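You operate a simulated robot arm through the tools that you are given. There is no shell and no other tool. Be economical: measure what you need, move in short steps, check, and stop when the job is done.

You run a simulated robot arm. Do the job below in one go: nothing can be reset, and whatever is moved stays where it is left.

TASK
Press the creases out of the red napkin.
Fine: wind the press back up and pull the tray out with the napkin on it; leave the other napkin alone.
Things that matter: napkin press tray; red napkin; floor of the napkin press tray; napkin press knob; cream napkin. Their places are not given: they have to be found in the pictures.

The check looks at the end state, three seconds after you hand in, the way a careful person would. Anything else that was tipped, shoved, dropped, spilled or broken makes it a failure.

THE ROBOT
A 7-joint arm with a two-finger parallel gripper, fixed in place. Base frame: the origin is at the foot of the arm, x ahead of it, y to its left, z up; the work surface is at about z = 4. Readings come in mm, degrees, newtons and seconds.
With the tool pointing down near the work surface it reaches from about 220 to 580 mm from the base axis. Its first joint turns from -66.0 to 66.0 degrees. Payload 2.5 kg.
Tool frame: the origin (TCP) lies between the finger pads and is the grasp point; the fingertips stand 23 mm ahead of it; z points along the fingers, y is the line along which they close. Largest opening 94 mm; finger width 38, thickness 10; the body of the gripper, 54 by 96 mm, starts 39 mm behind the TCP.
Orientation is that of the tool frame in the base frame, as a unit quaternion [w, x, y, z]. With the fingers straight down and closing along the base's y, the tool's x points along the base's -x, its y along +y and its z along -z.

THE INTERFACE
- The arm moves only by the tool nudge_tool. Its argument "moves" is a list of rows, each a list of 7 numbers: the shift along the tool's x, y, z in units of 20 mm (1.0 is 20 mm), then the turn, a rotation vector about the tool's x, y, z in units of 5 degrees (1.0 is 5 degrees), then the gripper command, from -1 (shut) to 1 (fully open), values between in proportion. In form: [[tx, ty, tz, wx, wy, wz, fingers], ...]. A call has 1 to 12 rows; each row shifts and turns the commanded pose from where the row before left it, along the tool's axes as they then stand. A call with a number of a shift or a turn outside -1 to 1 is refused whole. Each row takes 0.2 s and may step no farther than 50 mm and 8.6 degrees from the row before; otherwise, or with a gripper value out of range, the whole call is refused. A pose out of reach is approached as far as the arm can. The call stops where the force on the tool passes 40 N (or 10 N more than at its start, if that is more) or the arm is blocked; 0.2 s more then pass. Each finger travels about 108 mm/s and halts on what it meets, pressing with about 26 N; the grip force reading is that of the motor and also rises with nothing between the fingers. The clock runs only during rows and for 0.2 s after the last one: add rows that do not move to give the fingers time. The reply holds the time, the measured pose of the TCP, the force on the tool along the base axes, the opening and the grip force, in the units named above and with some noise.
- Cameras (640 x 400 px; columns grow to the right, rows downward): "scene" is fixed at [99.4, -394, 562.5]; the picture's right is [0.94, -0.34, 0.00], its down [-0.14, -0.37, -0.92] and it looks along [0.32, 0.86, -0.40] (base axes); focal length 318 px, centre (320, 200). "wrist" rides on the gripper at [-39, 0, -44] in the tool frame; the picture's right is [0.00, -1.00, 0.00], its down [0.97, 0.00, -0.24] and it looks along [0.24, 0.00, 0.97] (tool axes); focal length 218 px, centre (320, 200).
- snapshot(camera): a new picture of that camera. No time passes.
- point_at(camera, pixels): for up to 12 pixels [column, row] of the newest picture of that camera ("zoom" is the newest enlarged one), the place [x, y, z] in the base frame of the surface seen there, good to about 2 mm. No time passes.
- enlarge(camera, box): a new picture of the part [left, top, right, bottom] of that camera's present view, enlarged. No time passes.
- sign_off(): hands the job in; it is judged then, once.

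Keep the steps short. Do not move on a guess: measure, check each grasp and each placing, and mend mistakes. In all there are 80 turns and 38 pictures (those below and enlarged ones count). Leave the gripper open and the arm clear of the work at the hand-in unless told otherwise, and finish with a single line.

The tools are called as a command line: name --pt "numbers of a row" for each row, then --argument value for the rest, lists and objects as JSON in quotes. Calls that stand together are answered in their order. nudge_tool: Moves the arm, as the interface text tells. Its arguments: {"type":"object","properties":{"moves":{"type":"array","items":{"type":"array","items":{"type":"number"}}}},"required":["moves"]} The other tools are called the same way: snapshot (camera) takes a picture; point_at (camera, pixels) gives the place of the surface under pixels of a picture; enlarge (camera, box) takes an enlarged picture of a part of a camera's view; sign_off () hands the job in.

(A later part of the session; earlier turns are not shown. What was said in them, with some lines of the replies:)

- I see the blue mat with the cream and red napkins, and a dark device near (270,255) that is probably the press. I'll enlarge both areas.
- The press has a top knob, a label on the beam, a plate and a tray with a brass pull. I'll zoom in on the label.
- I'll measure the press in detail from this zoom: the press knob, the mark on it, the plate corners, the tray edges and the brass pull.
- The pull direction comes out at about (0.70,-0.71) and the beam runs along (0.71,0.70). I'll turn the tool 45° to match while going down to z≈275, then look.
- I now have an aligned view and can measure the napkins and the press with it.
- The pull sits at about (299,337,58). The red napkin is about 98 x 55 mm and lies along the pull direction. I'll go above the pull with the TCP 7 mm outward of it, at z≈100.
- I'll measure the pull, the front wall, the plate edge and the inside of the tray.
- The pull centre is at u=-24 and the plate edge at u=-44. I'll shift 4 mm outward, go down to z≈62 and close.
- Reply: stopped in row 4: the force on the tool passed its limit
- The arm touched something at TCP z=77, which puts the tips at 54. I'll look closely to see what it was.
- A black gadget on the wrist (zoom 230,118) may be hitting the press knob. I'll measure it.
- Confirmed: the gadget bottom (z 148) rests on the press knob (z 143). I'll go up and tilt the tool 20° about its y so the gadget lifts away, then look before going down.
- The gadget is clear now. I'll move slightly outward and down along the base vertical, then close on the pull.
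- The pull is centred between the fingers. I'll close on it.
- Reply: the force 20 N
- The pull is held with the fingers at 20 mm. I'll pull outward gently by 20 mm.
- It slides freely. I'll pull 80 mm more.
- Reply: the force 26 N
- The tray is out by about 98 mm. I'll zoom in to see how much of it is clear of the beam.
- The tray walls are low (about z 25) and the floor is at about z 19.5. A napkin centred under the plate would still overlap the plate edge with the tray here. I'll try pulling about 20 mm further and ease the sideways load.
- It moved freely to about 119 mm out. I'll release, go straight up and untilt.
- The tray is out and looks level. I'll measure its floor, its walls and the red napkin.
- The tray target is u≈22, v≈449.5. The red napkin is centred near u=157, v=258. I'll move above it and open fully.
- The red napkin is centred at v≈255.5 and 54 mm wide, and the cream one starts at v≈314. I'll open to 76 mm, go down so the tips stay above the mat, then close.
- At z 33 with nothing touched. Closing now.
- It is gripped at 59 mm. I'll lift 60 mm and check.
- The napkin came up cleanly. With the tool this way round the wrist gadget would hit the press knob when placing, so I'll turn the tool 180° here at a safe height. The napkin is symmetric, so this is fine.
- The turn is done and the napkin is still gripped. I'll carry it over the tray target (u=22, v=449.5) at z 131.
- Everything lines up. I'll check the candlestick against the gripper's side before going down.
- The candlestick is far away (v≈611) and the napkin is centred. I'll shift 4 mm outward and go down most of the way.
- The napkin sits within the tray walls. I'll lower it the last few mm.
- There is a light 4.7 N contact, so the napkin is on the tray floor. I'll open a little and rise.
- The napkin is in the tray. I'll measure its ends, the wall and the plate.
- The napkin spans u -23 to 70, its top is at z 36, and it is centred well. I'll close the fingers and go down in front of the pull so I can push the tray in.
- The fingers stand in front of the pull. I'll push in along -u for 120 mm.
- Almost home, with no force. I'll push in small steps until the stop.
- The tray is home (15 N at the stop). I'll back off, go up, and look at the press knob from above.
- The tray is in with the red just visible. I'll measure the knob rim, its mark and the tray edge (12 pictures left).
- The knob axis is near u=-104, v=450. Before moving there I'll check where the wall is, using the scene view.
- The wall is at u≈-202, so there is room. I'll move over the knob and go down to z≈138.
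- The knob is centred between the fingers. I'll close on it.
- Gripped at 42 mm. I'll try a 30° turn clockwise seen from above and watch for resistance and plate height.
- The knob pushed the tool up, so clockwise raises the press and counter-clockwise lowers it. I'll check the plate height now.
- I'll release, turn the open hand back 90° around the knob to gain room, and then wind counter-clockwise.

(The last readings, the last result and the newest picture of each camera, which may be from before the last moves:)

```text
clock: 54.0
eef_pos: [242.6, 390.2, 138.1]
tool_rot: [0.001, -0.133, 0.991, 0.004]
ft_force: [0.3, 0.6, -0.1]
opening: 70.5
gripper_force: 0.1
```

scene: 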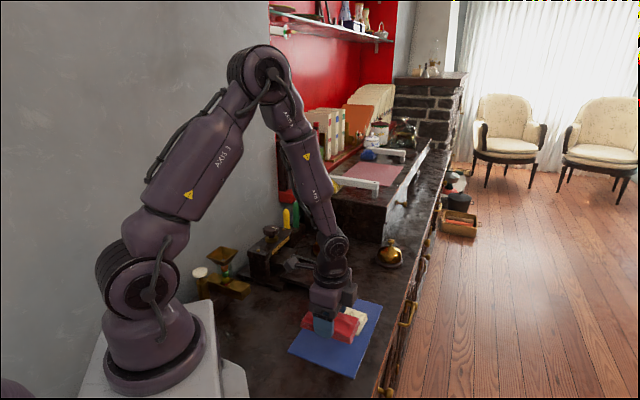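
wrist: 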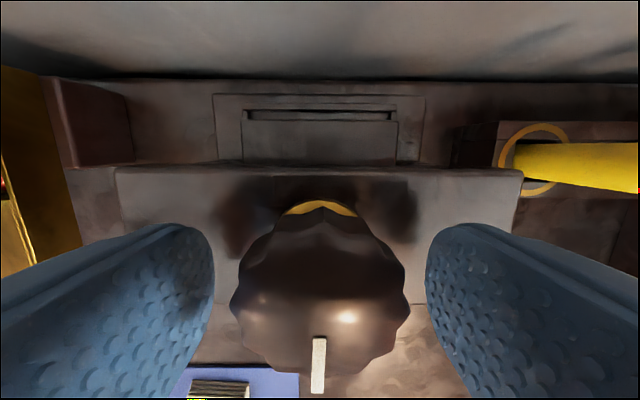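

I'll re-centre, grip, and turn 30° counter-clockwise, following down slightly.

nudge_tool --pt "-0.11 0.045 0 0 0 0 0" --pt "0 0 0 0 0 0 -0.5" --pt "0 0 0 0 0 0 -0.5" --pt "0 0 0 0 0 0 -0.5" --pt "0 0 0 0 0 -1 -0.5" --pt "0 0 0.02 0 0 -1 -0.5" --pt "0 0 0.02 0 0 -1 -0.5" --pt "0 0 0.02 0 0 -1 -0.5" --pt "0 0 0.02 0 0 -1 -0.5" --pt "0 0 0.02 0 0 -1 -0.5" --pt "0 0 0 0 0 0 -0.5"

```text
clock: 56.4
eef_pos: [243.8, 393.3, 139.6]
tool_rot: [0.004, -0.388, 0.922, 0.004]
ft_force: [-2.6, -2.3, 1.7]
opening: 41.9
gripper_force: 45.1
stopped in row 11: the force on the tool passed its limit (the readings are from after the stop); the commanded pose is now the measured one
```

The force limit tripped with z higher than commanded. I'll look at what the plate and knob did.

enlarge --camera "scene" --box '[230, 195, 330, 295]'

```text
4.00 times, centred on (280, 245) of scene
```

zoom: 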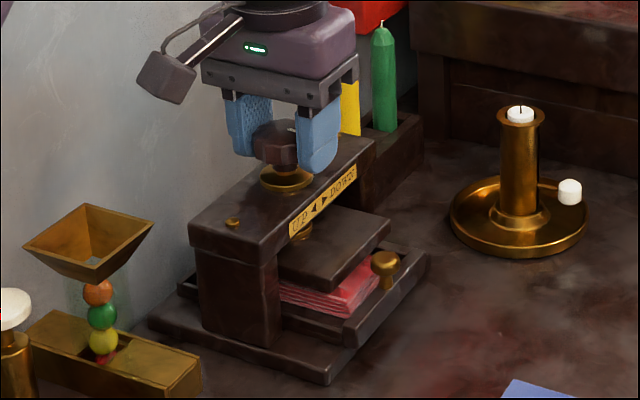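

point_at --camera "zoom" --pixels '[[330, 270], [350, 245], [300, 262], [330, 285], [275, 132], [335, 298], [384, 262], [315, 248], [285, 160], [290, 128]]'

```text
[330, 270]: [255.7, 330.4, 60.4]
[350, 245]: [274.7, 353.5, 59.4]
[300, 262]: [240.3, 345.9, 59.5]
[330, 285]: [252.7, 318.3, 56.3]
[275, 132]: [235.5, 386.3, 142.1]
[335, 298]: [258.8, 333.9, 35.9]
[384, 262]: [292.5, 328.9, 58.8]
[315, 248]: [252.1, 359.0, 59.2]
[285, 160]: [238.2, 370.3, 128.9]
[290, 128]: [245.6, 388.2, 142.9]
```

The plate is now about 3 mm higher (60 against 57 after the clockwise turn), so clockwise lowers and counter-clockwise raises. I'll now turn clockwise, holding height.

nudge_tool --pt "0 0 0 0 0 1 -0.5" --pt "0 0 0 0 0 1 -0.5" --pt "0 0 0 0 0 1 -0.5" --pt "0 0 0 0 0 1 -0.5" --pt "0 0 0 0 0 1 -0.5" --pt "0 0 0 0 0 1 -0.5" --pt "0 0 0 0 0 0 -0.5"

```text
clock: 58.0
eef_pos: [244.3, 392.9, 137.6]
tool_rot: [0.002, -0.135, 0.991, 0.005]
ft_force: [2.1, -8.5, 9.8]
opening: 41.5
gripper_force: 45.0
```

Readings are noisy, so I'll do a larger clockwise turn and then look. First I'll release and swing the open hand back 120°.

nudge_tool --pt "0 0 0 0 0 0 0.2" --pt "0 0 0 0 0 0 0.5" --pt "0 0 0 0 0 -1 0.5" --pt "0 0 0 0 0 -1 0.5" --pt "0 0 0 0 0 -1 0.5" --pt "0 0 0 0 0 -1 0.5" --pt "0 0 0 0 0 -1 0.5" --pt "0 0 0 0 0 -1 0.5" --pt "0 0 0 0 0 -1 0.5" --pt "0 0 0 0 0 -1 0.5" --pt "0 0 0 0 0 -1 0.5" --pt "0 0 0 0 0 -1 0.5"

nudge_tool --pt "0 0 0 0 0 -1 0.5" --pt "0 0 0 0 0 -1 0.5" --pt "0 0 0 0 0 -1 0.5" --pt "0 0 0 0 0 -1 0.5" --pt "0 0 0 0 0 -1 0.5" --pt "0 0 0 0 0 -1 0.5" --pt "0 0 0 0 0 -1 0.5" --pt "0 0 0 0 0 -1 0.5" --pt "0 0 0 0 0 -1 0.5" --pt "0 0 0 0 0 -1 0.5" --pt "0 0 0 0 0 -1 0.5" --pt "0 0 0 0 0 -1 0.5"

nudge_tool --pt "0 0 0 0 0 -1 0.5" --pt "0 0 0 0 0 -1 0.5" --pt "0 0 0 0 0 -1 0.5" --pt "0 0 0 0 0 0 0.5"

```text
clock: 60.6
eef_pos: [244.6, 392.7, 138.4]
tool_rot: [0.004, -0.544, 0.839, 0.003]
ft_force: [-0.4, -0.1, -0.1]
opening: 70.5
gripper_force: 0.1
```

```text
clock: 63.2
eef_pos: [245.0, 392.6, 139.7]
tool_rot: [-0.005, 0.89, -0.456, -0.001]
ft_force: [0.1, -0.1, 0.7]
opening: 70.4
gripper_force: 0.1
```

```text
clock: 64.2
eef_pos: [243.7, 394.1, 139.7]
tool_rot: [-0.005, 0.942, -0.336, -0.001]
ft_force: [-0.4, 0.0, 0.0]
opening: 70.4
gripper_force: 0.0
```

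Now I'll grip and turn 40° clockwise.

nudge_tool --pt "0 0 0 0 0 0 0" --pt "0 0 0 0 0 0 -0.5" --pt "0 0 0 0 0 0 -0.5" --pt "0 0 0 0 0 0 -0.5" --pt "0 0 0 0 0 1 -0.5" --pt "0 0 0 0 0 1 -0.5" --pt "0 0 0 0 0 1 -0.5" --pt "0 0 0 0 0 1 -0.5" --pt "0 0 0 0 0 1 -0.5" --pt "0 0 0 0 0 1 -0.5" --pt "0 0 0 0 0 1 -0.5" --pt "0 0 0 0 0 1 -0.5"

```text
clock: 66.8
eef_pos: [244.1, 393.4, 138.0]
tool_rot: [-0.002, 0.769, -0.639, -0.002]
ft_force: [-25.9, -21.8, 14.4]
opening: 41.6
gripper_force: 45.1
```

There is a sideways load, so I'll ease it by 1.5 mm and look at the plate.

nudge_tool --pt "0.042 0.062 0 0 0 0 -0.5" --pt "0 0 0 0 0 0 -0.5"

enlarge --camera "scene" --box '[230, 195, 330, 295]'

point_at --camera "zoom" --pixels '[[330, 270], [350, 245], [300, 262], [330, 285], [275, 132], [335, 298], [384, 262], [315, 248], [285, 160], [290, 128]]'

```text
clock: 67.4
eef_pos: [243.8, 392.8, 138.5]
tool_rot: [-0.003, 0.77, -0.638, -0.003]
ft_force: [-15.7, -0.9, 5.4]
opening: 41.8
gripper_force: 44.8
```

```text
4.00 times, centred on (280, 245) of scene
```

zoom: 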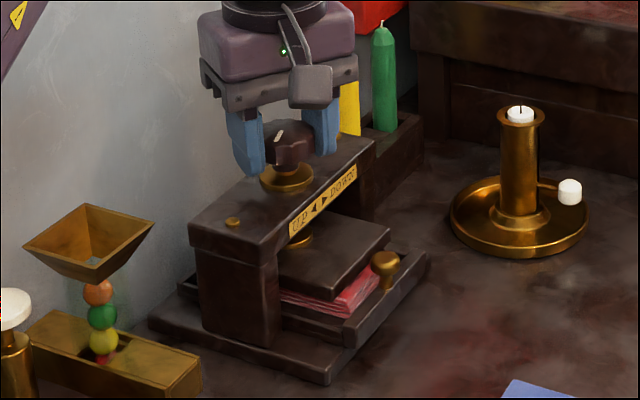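

```text
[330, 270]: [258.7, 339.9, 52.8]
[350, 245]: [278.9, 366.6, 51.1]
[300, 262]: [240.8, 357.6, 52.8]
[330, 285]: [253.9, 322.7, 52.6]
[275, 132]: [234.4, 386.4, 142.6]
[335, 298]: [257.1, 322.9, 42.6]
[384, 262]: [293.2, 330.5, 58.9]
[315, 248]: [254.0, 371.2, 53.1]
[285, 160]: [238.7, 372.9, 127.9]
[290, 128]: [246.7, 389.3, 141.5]
```

Clockwise is down: the plate top is at about 52.5 and the knob stays at z 142. I'll keep winding clockwise, 40° at a time.

nudge_tool --pt "-0.01 0.05 0 0 0 1 -0.5" --pt "0 0 0 0 0 1 -0.5" --pt "0 0 0 0 0 1 -0.5" --pt "0 0 0 0 0 1 -0.5" --pt "0 0 0 0 0 1 -0.5" --pt "0 0 0 0 0 1 -0.5" --pt "0 0 0 0 0 1 -0.5" --pt "0 0 0 0 0 1 -0.5" --pt "0 0 0 0 0 0 -0.5"

nudge_tool --pt "0 0 0 0 0 1 -0.5" --pt "0 0 0 0 0 1 -0.5" --pt "0 0 0 0 0 1 -0.5" --pt "0 0 0 0 0 1 -0.5" --pt "0 0 0 0 0 1 -0.5" --pt "0 0 0 0 0 1 -0.5" --pt "0 0 0 0 0 1 -0.5" --pt "0 0 0 0 0 1 -0.5" --pt "0 0 0 0 0 0 -0.5"

```text
clock: 69.4
eef_pos: [243.8, 392.6, 137.3]
tool_rot: [0.004, -0.504, 0.864, 0.003]
ft_force: [7.0, 6.2, -1.0]
opening: 41.2
gripper_force: 44.9
```

```text
clock: 71.4
eef_pos: [242.3, 392.6, 138.6]
tool_rot: [0.002, -0.179, 0.984, 0.005]
ft_force: [10.0, -4.7, 18.6]
opening: 40.9
gripper_force: 45.1
```

I've turned 80° more. I'll release and swing the hand back 120° for the next grip.

nudge_tool --pt "0 0 0 0 0 0 0.2" --pt "0 0 0 0 0 0 0.5" --pt "0 0 0 0 0 -1 0.5" --pt "0 0 0 0 0 -1 0.5" --pt "0 0 0 0 0 -1 0.5" --pt "0 0 0 0 0 -1 0.5" --pt "0 0 0 0 0 -1 0.5" --pt "0 0 0 0 0 -1 0.5" --pt "0 0 0 0 0 -1 0.5" --pt "0 0 0 0 0 -1 0.5" --pt "0 0 0 0 0 -1 0.5" --pt "0 0 0 0 0 -1 0.5"

nudge_tool --pt "0 0 0 0 0 -1 0.5" --pt "0 0 0 0 0 -1 0.5" --pt "0 0 0 0 0 -1 0.5" --pt "0 0 0 0 0 -1 0.5" --pt "0 0 0 0 0 -1 0.5" --pt "0 0 0 0 0 -1 0.5" --pt "0 0 0 0 0 -1 0.5" --pt "0 0 0 0 0 -1 0.5" --pt "0 0 0 0 0 -1 0.5" --pt "0 0 0 0 0 -1 0.5" --pt "0 0 0 0 0 -1 0.5" --pt "0 0 0 0 0 -1 0.5"

nudge_tool --pt "0 0 0 0 0 -1 0.5" --pt "0 0 0 0 0 -1 0.5" --pt "0 0 0 0 0 0 0.5"

enlarge --camera "scene" --box '[230, 195, 330, 295]'

point_at --camera "zoom" --pixels '[[330, 275], [350, 250], [300, 267], [332, 297], [330, 308], [345, 305], [384, 262], [310, 300], [290, 140]]'

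```text
clock: 74.0
eef_pos: [242.1, 392.5, 139.0]
tool_rot: [0.002, -0.579, 0.815, 0.003]
ft_force: [0.1, -0.9, -0.4]
opening: 70.4
gripper_force: 0.1
```

```text
clock: 76.6
eef_pos: [241.9, 392.2, 138.8]
tool_rot: [-0.004, 0.909, -0.416, -0.002]
ft_force: [-0.4, -0.6, 0.3]
opening: 70.7
gripper_force: 0.0
```

```text
clock: 77.4
eef_pos: [242.6, 391.1, 139.6]
tool_rot: [-0.005, 0.942, -0.336, -0.001]
ft_force: [0.4, 0.8, 0.0]
opening: 70.6
gripper_force: 0.0
```

```text
4.00 times, centred on (280, 245) of scene
```

zoom: 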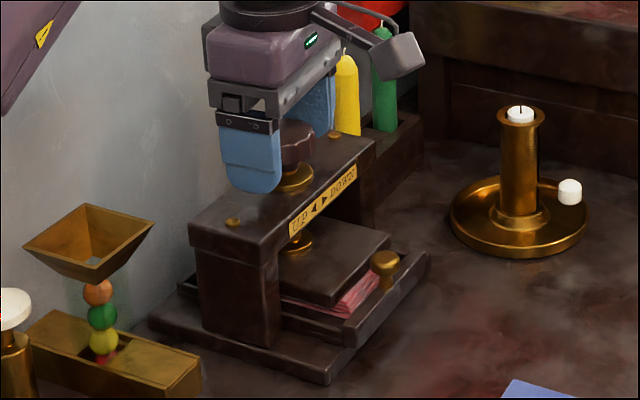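

```text
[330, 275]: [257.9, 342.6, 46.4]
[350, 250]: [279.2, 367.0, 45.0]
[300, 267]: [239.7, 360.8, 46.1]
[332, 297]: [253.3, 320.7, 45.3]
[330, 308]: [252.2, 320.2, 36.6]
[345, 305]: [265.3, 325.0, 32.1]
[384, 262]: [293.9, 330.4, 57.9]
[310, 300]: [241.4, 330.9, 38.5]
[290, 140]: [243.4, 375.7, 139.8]
```

The plate top is at 46 and its bottom at about 36, so it is just at the napkin. I'll grip and press further.

nudge_tool --pt "0 0 0 0 0 0 0" --pt "0 0 0 0 0 0 -1" --pt "0 0 0 0 0 0 -1" --pt "0 0 0 0 0 0 -1" --pt "0 0 0 0 0 1 -1" --pt "0 0 0 0 0 1 -1" --pt "0 0 0 0 0 1 -1" --pt "0 0 0 0 0 1 -1" --pt "0 0 0 0 0 1 -1" --pt "0 0 0 0 0 1 -1" --pt "0 0 0 0 0 0 -1"

nudge_tool --pt "0 0 0 0 0 1 -1" --pt "0 0 0 0 0 1 -1" --pt "0 0 0 0 0 1 -1" --pt "0 0 0 0 0 1 -1" --pt "0 0 0 0 0 1 -1" --pt "0 0 0 0 0 1 -1" --pt "0 0 0 0 0 0 -1"

```text
clock: 79.5
eef_pos: [243.0, 394.2, 137.6]
tool_rot: [-0.008, 0.841, -0.542, -0.002]
ft_force: [2.9, 4.9, -3.3]
opening: 41.8
gripper_force: 45.6
stopped in row 10: the force on the tool passed its limit (the readings are from after the stop); the commanded pose is now the measured one
```

```text
clock: 81.1
eef_pos: [243.6, 394.1, 138.8]
tool_rot: [0.008, -0.671, 0.742, 0.003]
ft_force: [10.6, 4.7, -6.5]
opening: 41.2
gripper_force: 44.4
```

It turned about 56° more. I'll turn another 30° and then look.

nudge_tool --pt "0 0 0 0 0 1 -1" --pt "0 0 0 0 0 1 -1" --pt "0 0 0 0 0 1 -1" --pt "0 0 0 0 0 1 -1" --pt "0 0 0 0 0 1 -1" --pt "0 0 0 0 0 1 -1" --pt "0 0 0 0 0 0 -1"

enlarge --camera "scene" --box '[230, 195, 330, 295]'

point_at --camera "zoom" --pixels '[[330, 280], [350, 255], [300, 272], [332, 302], [330, 312], [345, 305], [384, 262], [310, 300], [290, 140]]'

```text
clock: 82.7
eef_pos: [244.7, 393.8, 139.4]
tool_rot: [0.007, -0.457, 0.89, 0.005]
ft_force: [14.9, -3.4, 0.1]
opening: 41.8
gripper_force: 45.2
```

```text
4.00 times, centred on (280, 245) of scene
```

zoom: 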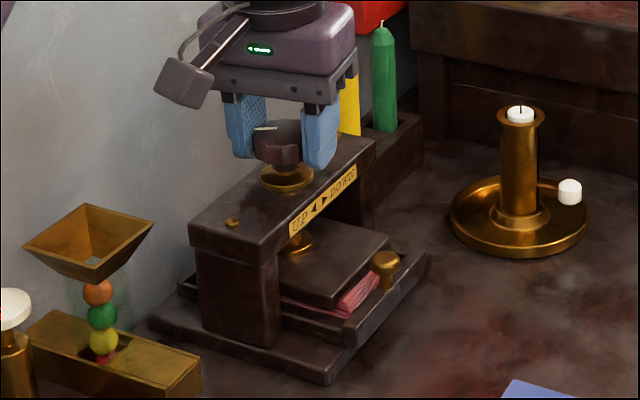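

```text
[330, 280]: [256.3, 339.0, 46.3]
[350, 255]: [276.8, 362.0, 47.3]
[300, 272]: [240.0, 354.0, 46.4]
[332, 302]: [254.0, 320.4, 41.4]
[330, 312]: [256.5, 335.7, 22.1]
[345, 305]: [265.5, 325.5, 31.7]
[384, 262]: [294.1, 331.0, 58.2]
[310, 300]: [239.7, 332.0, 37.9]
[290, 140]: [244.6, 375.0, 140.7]
```

The plate stays at 46 and the mark still sits at the 150° position, so the plate is tight on the napkin and my fingers slipped. I'll re-centre, re-grip and press once more to be sure it is tight.

nudge_tool --pt "0 0 0 0 0 0 0.2" --pt "0.046 -0.064 0 0 0 -1 0.3" --pt "0 0 0 0 0 -1 0.3" --pt "0 0 0 0 0 -1 0.3" --pt "0 0 0 0 0 -1 0.3" --pt "0 0 0 0 0 -1 -1" --pt "0 0 0 0 0 0 -1" --pt "0 0 0 0 0 0 -1" --pt "0 0 0 0 0 1 -1" --pt "0 0 0 0 0 1 -1" --pt "0 0 0 0 0 1 -1" --pt "0 0 0 0 0 0 -1"

nudge_tool --pt "0 0 0 0 0 1 -1" --pt "0 0 0 0 0 1 -1" --pt "0 0 0 0 0 0 -1" --pt "0 0 0 0 0 0 -1" --pt "0 0 0 0 0 0 -1" --pt "0 0 0 0 0 0 -1" --pt "0 0 0 0 0 0 -1" --pt "0 0 0 0 0 0 -1" --pt "0 0 0 0 0 0 -1" --pt "0 0 0 0 0 0 -1"

```text
clock: 85.3
eef_pos: [243.4, 392.3, 138.9]
tool_rot: [0.005, -0.531, 0.847, 0.006]
ft_force: [1.4, 3.0, -16.8]
opening: 41.9
gripper_force: 44.7
```

```text
clock: 87.5
eef_pos: [242.3, 391.9, 139.0]
tool_rot: [0.006, -0.456, 0.89, 0.005]
ft_force: [-1.7, -3.9, -10.9]
opening: 41.9
gripper_force: 44.9
```

Pressed and held. Now I'll wind counter-clockwise, 85° in this grip.

nudge_tool --pt "0 0 0 0 0 -1 -1" --pt "0 0 0 0 0 -1 -1" --pt "0 0 0 0 0 -1 -1" --pt "0 0 0 0 0 -1 -1" --pt "0 0 0 0 0 -1 -1" --pt "0 0 0 0 0 -1 -1" --pt "0 0 0 0 0 -1 -1" --pt "0 0 0 0 0 -1 -1" --pt "0 0 0 0 0 0 -1"

nudge_tool --pt "0 0 0 0 0 -1 -1" --pt "0 0 0 0 0 -1 -1" --pt "0 0 0 0 0 -1 -1" --pt "0 0 0 0 0 -1 -1" --pt "0 0 0 0 0 -1 -1" --pt "0 0 0 0 0 -1 -1" --pt "0 0 0 0 0 -1 -1" --pt "0 0 0 0 0 -1 -1" --pt "0 0 0 0 0 -1 -1" --pt "0 0 0 0 0 0 -1"

```text
clock: 89.5
eef_pos: [242.2, 391.1, 139.9]
tool_rot: [-0.006, 0.734, -0.68, -0.003]
ft_force: [2.2, -19.9, 6.6]
opening: 41.8
gripper_force: 45.2
```

```text
clock: 91.7
eef_pos: [244.7, 392.9, 139.3]
tool_rot: [-0.008, 0.938, -0.347, 0.0]
ft_force: [9.1, -13.8, 7.3]
opening: 41.8
gripper_force: 45.4
```

85° is undone. I'll release, swing forward 75° and re-grip for the rest.

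nudge_tool --pt "0 0 0 0 0 0 0.2" --pt "0 0 0 0 0 0 0.5" --pt "0 0 0 0 0 1 0.5" --pt "0 0 0 0 0 1 0.5" --pt "0 0 0 0 0 1 0.5" --pt "0 0 0 0 0 1 0.5" --pt "0 0 0 0 0 1 0.5" --pt "0 0 0 0 0 1 0.5" --pt "0 0 0 0 0 1 0.5" --pt "0 0 0 0 0 1 0.5" --pt "0 0 0 0 0 1 0.5" --pt "0 0 0 0 0 1 0.5"

nudge_tool --pt "0 0 0 0 0 1 0.5" --pt "0 0 0 0 0 1 0.5" --pt "0 0 0 0 0 1 0.5" --pt "0 0 0 0 0 1 0.2" --pt "0 0 0 0 0 1 0" --pt "0 0 0 0 0 0 -1" --pt "0 0 0 0 0 0 -1" --pt "0 0 0 0 0 0 -1"

nudge_tool --pt "0 0 0 0 0 -1 -1" --pt "0 0 0 0 0 -1 -1" --pt "0 0 0 0 0 -1 -1" --pt "0 0 0 0 0 -1 -1" --pt "0 0 0 0 0 -1 -1" --pt "0 0 0 0 0 -1 -1" --pt "0 0 0 0 0 -1 -1" --pt "0 0 0 0 0 -1 -1" --pt "0 0 0 0 0 -1 -1" --pt "0 0 0 0 0 -1 -1" --pt "0 0 0 0 0 -1 -1" --pt "0 0 0 0 0 -1 -1"

```text
clock: 94.3
eef_pos: [244.0, 392.6, 139.8]
tool_rot: [0.007, -0.702, 0.712, 0.005]
ft_force: [-0.3, -0.4, -0.2]
opening: 70.9
gripper_force: 0.1
```

```text
clock: 96.1
eef_pos: [243.5, 393.1, 139.1]
tool_rot: [0.006, -0.532, 0.846, 0.006]
ft_force: [0.0, -2.9, -0.5]
opening: 41.4
gripper_force: 45.3
```

```text
clock: 98.7
eef_pos: [242.8, 391.8, 140.4]
tool_rot: [-0.007, 0.885, -0.465, -0.003]
ft_force: [-2.7, 1.7, 5.3]
opening: 41.5
gripper_force: 44.7
```

Another 60° is done. I'll release, rise, and check the plate in the scene view.

nudge_tool --pt "0 0 0 0 0 0 0.2" --pt "0 0 0 0 0 0 0.5" --pt "0 0 -0.8 0 0 -1 0.5" --pt "0 0 -0.9 0 0 -1 0.5" --pt "0 0 -0.9 0 0 -1 0.5" --pt "0 0 -0.9 0 0 -1 0.5" --pt "0 0 0 0 0 0 0.28"

enlarge --camera "scene" --box '[230, 195, 330, 295]'

point_at --camera "zoom" --pixels '[[330, 270], [350, 245], [300, 262], [330, 285], [335, 298], [384, 262], [315, 248], [285, 140]]'

```text
clock: 100.3
eef_pos: [242.5, 391.6, 209.0]
tool_rot: [-0.007, 0.952, -0.306, -0.001]
ft_force: [-0.1, -0.1, 0.4]
opening: 60.3
gripper_force: 0.1
```

```text
4.00 times, centred on (280, 245) of scene
```

zoom: 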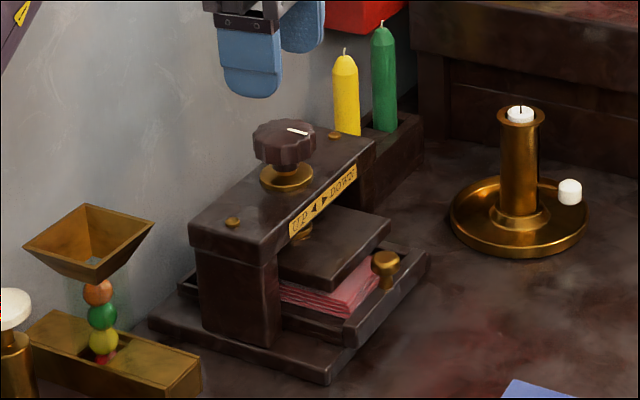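

```text
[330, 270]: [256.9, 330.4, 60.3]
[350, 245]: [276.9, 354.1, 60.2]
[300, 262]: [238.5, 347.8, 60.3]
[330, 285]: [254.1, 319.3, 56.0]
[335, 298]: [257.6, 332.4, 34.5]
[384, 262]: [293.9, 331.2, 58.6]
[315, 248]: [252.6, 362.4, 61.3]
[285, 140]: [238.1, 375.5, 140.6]
```

The plate is back up at z 60 and the knob mark is at its starting place. I'll align the tool, move out over the pull, tilt 15° outward and go down part way.

nudge_tool --pt "0.5 0 0 0 0 1 0.28" --pt "0.65 0 0 0 0 1 0.28" --pt "0.85 0 0 0 0 0 0.28" --pt "0.85 0 0 0 0 0 0.28" --pt "0.85 0 0 0 0 0 0.28" --pt "0.85 0 0 0 0 0 0.28" --pt "0 0 0.5 0 -1 0 0.28" --pt "0 0 0.5 0 -1 0 0.28" --pt "0 0 0.5 0 -1 0 0.28" --pt "0.24 0 0.9 0 0 0 0.28" --pt "0.24 0 0.9 0 0 0 0.28" --pt "0.24 0 0.9 0 0 0 0.28"

```text
clock: 102.9
eef_pos: [309.4, 332.3, 121.7]
tool_rot: [-0.058, 0.913, -0.384, -0.122]
ft_force: [-0.5, -0.7, -0.3]
opening: 60.2
gripper_force: 0.0
```

I'll adjust 4 mm sideways and go down to z≈65 at the pull.

nudge_tool --pt "0.1 0.2 0 0 0 0 0.28" --pt "0.24 0 0.9 0 0 0 0.28" --pt "0.24 0 0.9 0 0 0 0.28" --pt "0.22 0 0.85 0 0 0 0.28" --pt "0 0 0 0 0 0 0.28"

snapshot --camera "wrist"

```text
clock: 104.1
eef_pos: [303.6, 325.9, 66.5]
tool_rot: [-0.058, 0.914, -0.383, -0.122]
ft_force: [1.2, -0.7, 0.5]
opening: 60.5
gripper_force: 0.0
```

```text
4 pictures are left
```

wrist: 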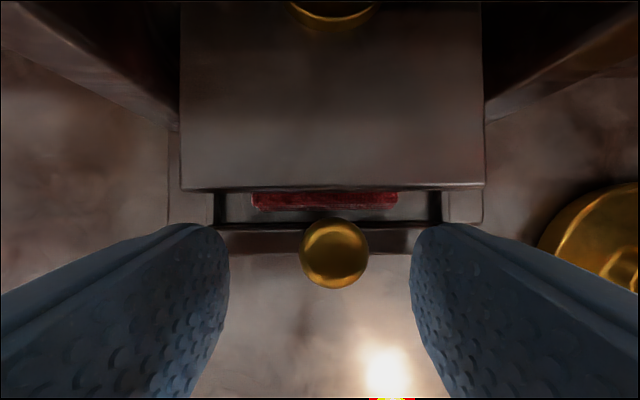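

The pull is 3.5 mm to the right of centre. I'll shift, go down 1.5 mm and close.

nudge_tool --pt "0.02 -0.18 0.07 0 0 0 0.1" --pt "0 0 0 0 0 0 -0.5" --pt "0 0 0 0 0 0 -1" --pt "0 0 0 0 0 0 -1" --pt "0 0 0 0 0 0 -1"

```text
clock: 105.3
eef_pos: [307.8, 329.0, 64.3]
tool_rot: [-0.058, 0.914, -0.383, -0.123]
ft_force: [-3.9, -4.1, 3.1]
opening: 20.3
gripper_force: 44.6
```

Gripped. I'll pull out slowly, about 60 mm and then about 55 mm more.

nudge_tool --pt "0.25 0 -0.067 0 0 0 -1" --pt "0.48 0 -0.129 0 0 0 -1" --pt "0.48 0 -0.129 0 0 0 -1" --pt "0.48 0 -0.129 0 0 0 -1" --pt "0.48 0 -0.129 0 0 0 -1" --pt "0.48 0 -0.129 0 0 0 -1" --pt "0.25 0 -0.067 0 0 0 -1"

nudge_tool --pt "0.48 0 -0.129 0 0 0 -1" --pt "0.48 0 -0.129 0 0 0 -1" --pt "0.48 0 -0.129 0 0 0 -1" --pt "0.48 0 -0.129 0 0 0 -1" --pt "0.48 0 -0.129 0 0 0 -1" --pt "0.25 0 -0.067 0 0 0 -1" --pt "0 0 0 0 0 0 -1"

```text
clock: 106.9
eef_pos: [350.4, 285.5, 65.7]
tool_rot: [-0.056, 0.914, -0.383, -0.123]
ft_force: [-13.9, -14.7, -3.7]
opening: 20.3
gripper_force: 44.8
```

```text
clock: 108.5
eef_pos: [388.2, 248.3, 65.4]
tool_rot: [-0.057, 0.914, -0.383, -0.123]
ft_force: [-16.5, -17.0, 21.4]
opening: 20.5
gripper_force: 44.9
```

The tray is out by 114 mm. I'll release, rise, untilt and look at the napkin.

nudge_tool --pt "0 0 0 0 0 0 -0.2" --pt "0 0 0 0 0 0 0.28" --pt "0 0 0 0 0 0 0.28" --pt "-0.25 0 -0.95 0 0 0 0.28" --pt "-0.25 0 -0.95 0 0 0 0.5" --pt "-0.25 0 -0.95 0 0 0 1" --pt "0 0 -0.95 0 1 0 1" --pt "0 0 -0.95 0 1 0 1" --pt "0 0 -0.95 0 1 0 1" --pt "0 0 -0.95 0 0 0 1" --pt "0 0 0 0 0 0 1"

snapshot --camera "wrist"

```text
clock: 110.9
eef_pos: [394.6, 238.5, 198.7]
tool_rot: [-0.008, 0.921, -0.388, -0.001]
ft_force: [-0.4, 0.5, -0.5]
opening: 94.2
gripper_force: 0.1
```

```text
3 pictures are left
```

wrist: 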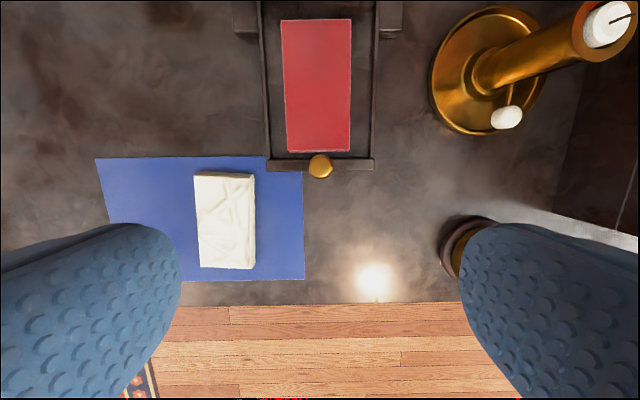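

The red napkin is now smooth on the pulled-out tray, and the cream one is unmoved. I'll raise the arm a little more and take a final look at the whole scene.

nudge_tool --pt "0 0 -1 0 0 0 1" --pt "0 0 -1 0 0 0 1" --pt "0 0 -1 0 0 0 1" --pt "0 0 -1 0 0 0 1" --pt "0 0 0 0 0 0 1"

snapshot --camera "scene"

```text
clock: 112.1
eef_pos: [394.6, 239.6, 278.9]
tool_rot: [-0.007, 0.922, -0.387, -0.002]
ft_force: [-0.2, 0.4, -0.8]
opening: 94.1
gripper_force: 0.1
```

```text
2 pictures are left
```

scene: 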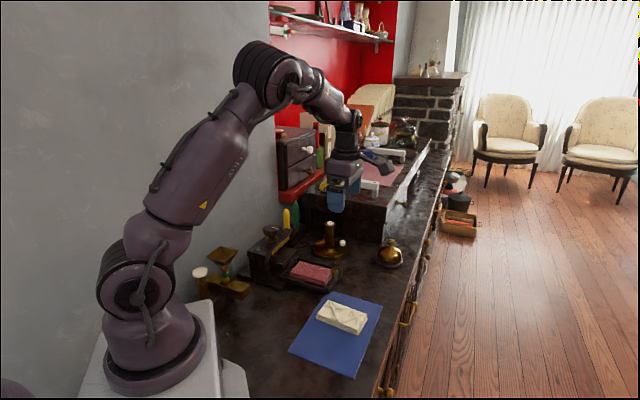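

The plate is up, the tray is out with the smooth red napkin on it, nothing else has moved, and the arm is clear with the gripper open. Handing in.

sign_off

```text
The job is handed in.
```

The red napkin is pressed smooth and lies on the pulled-out tray, the press is wound back up, and the cream napkin was not touched.
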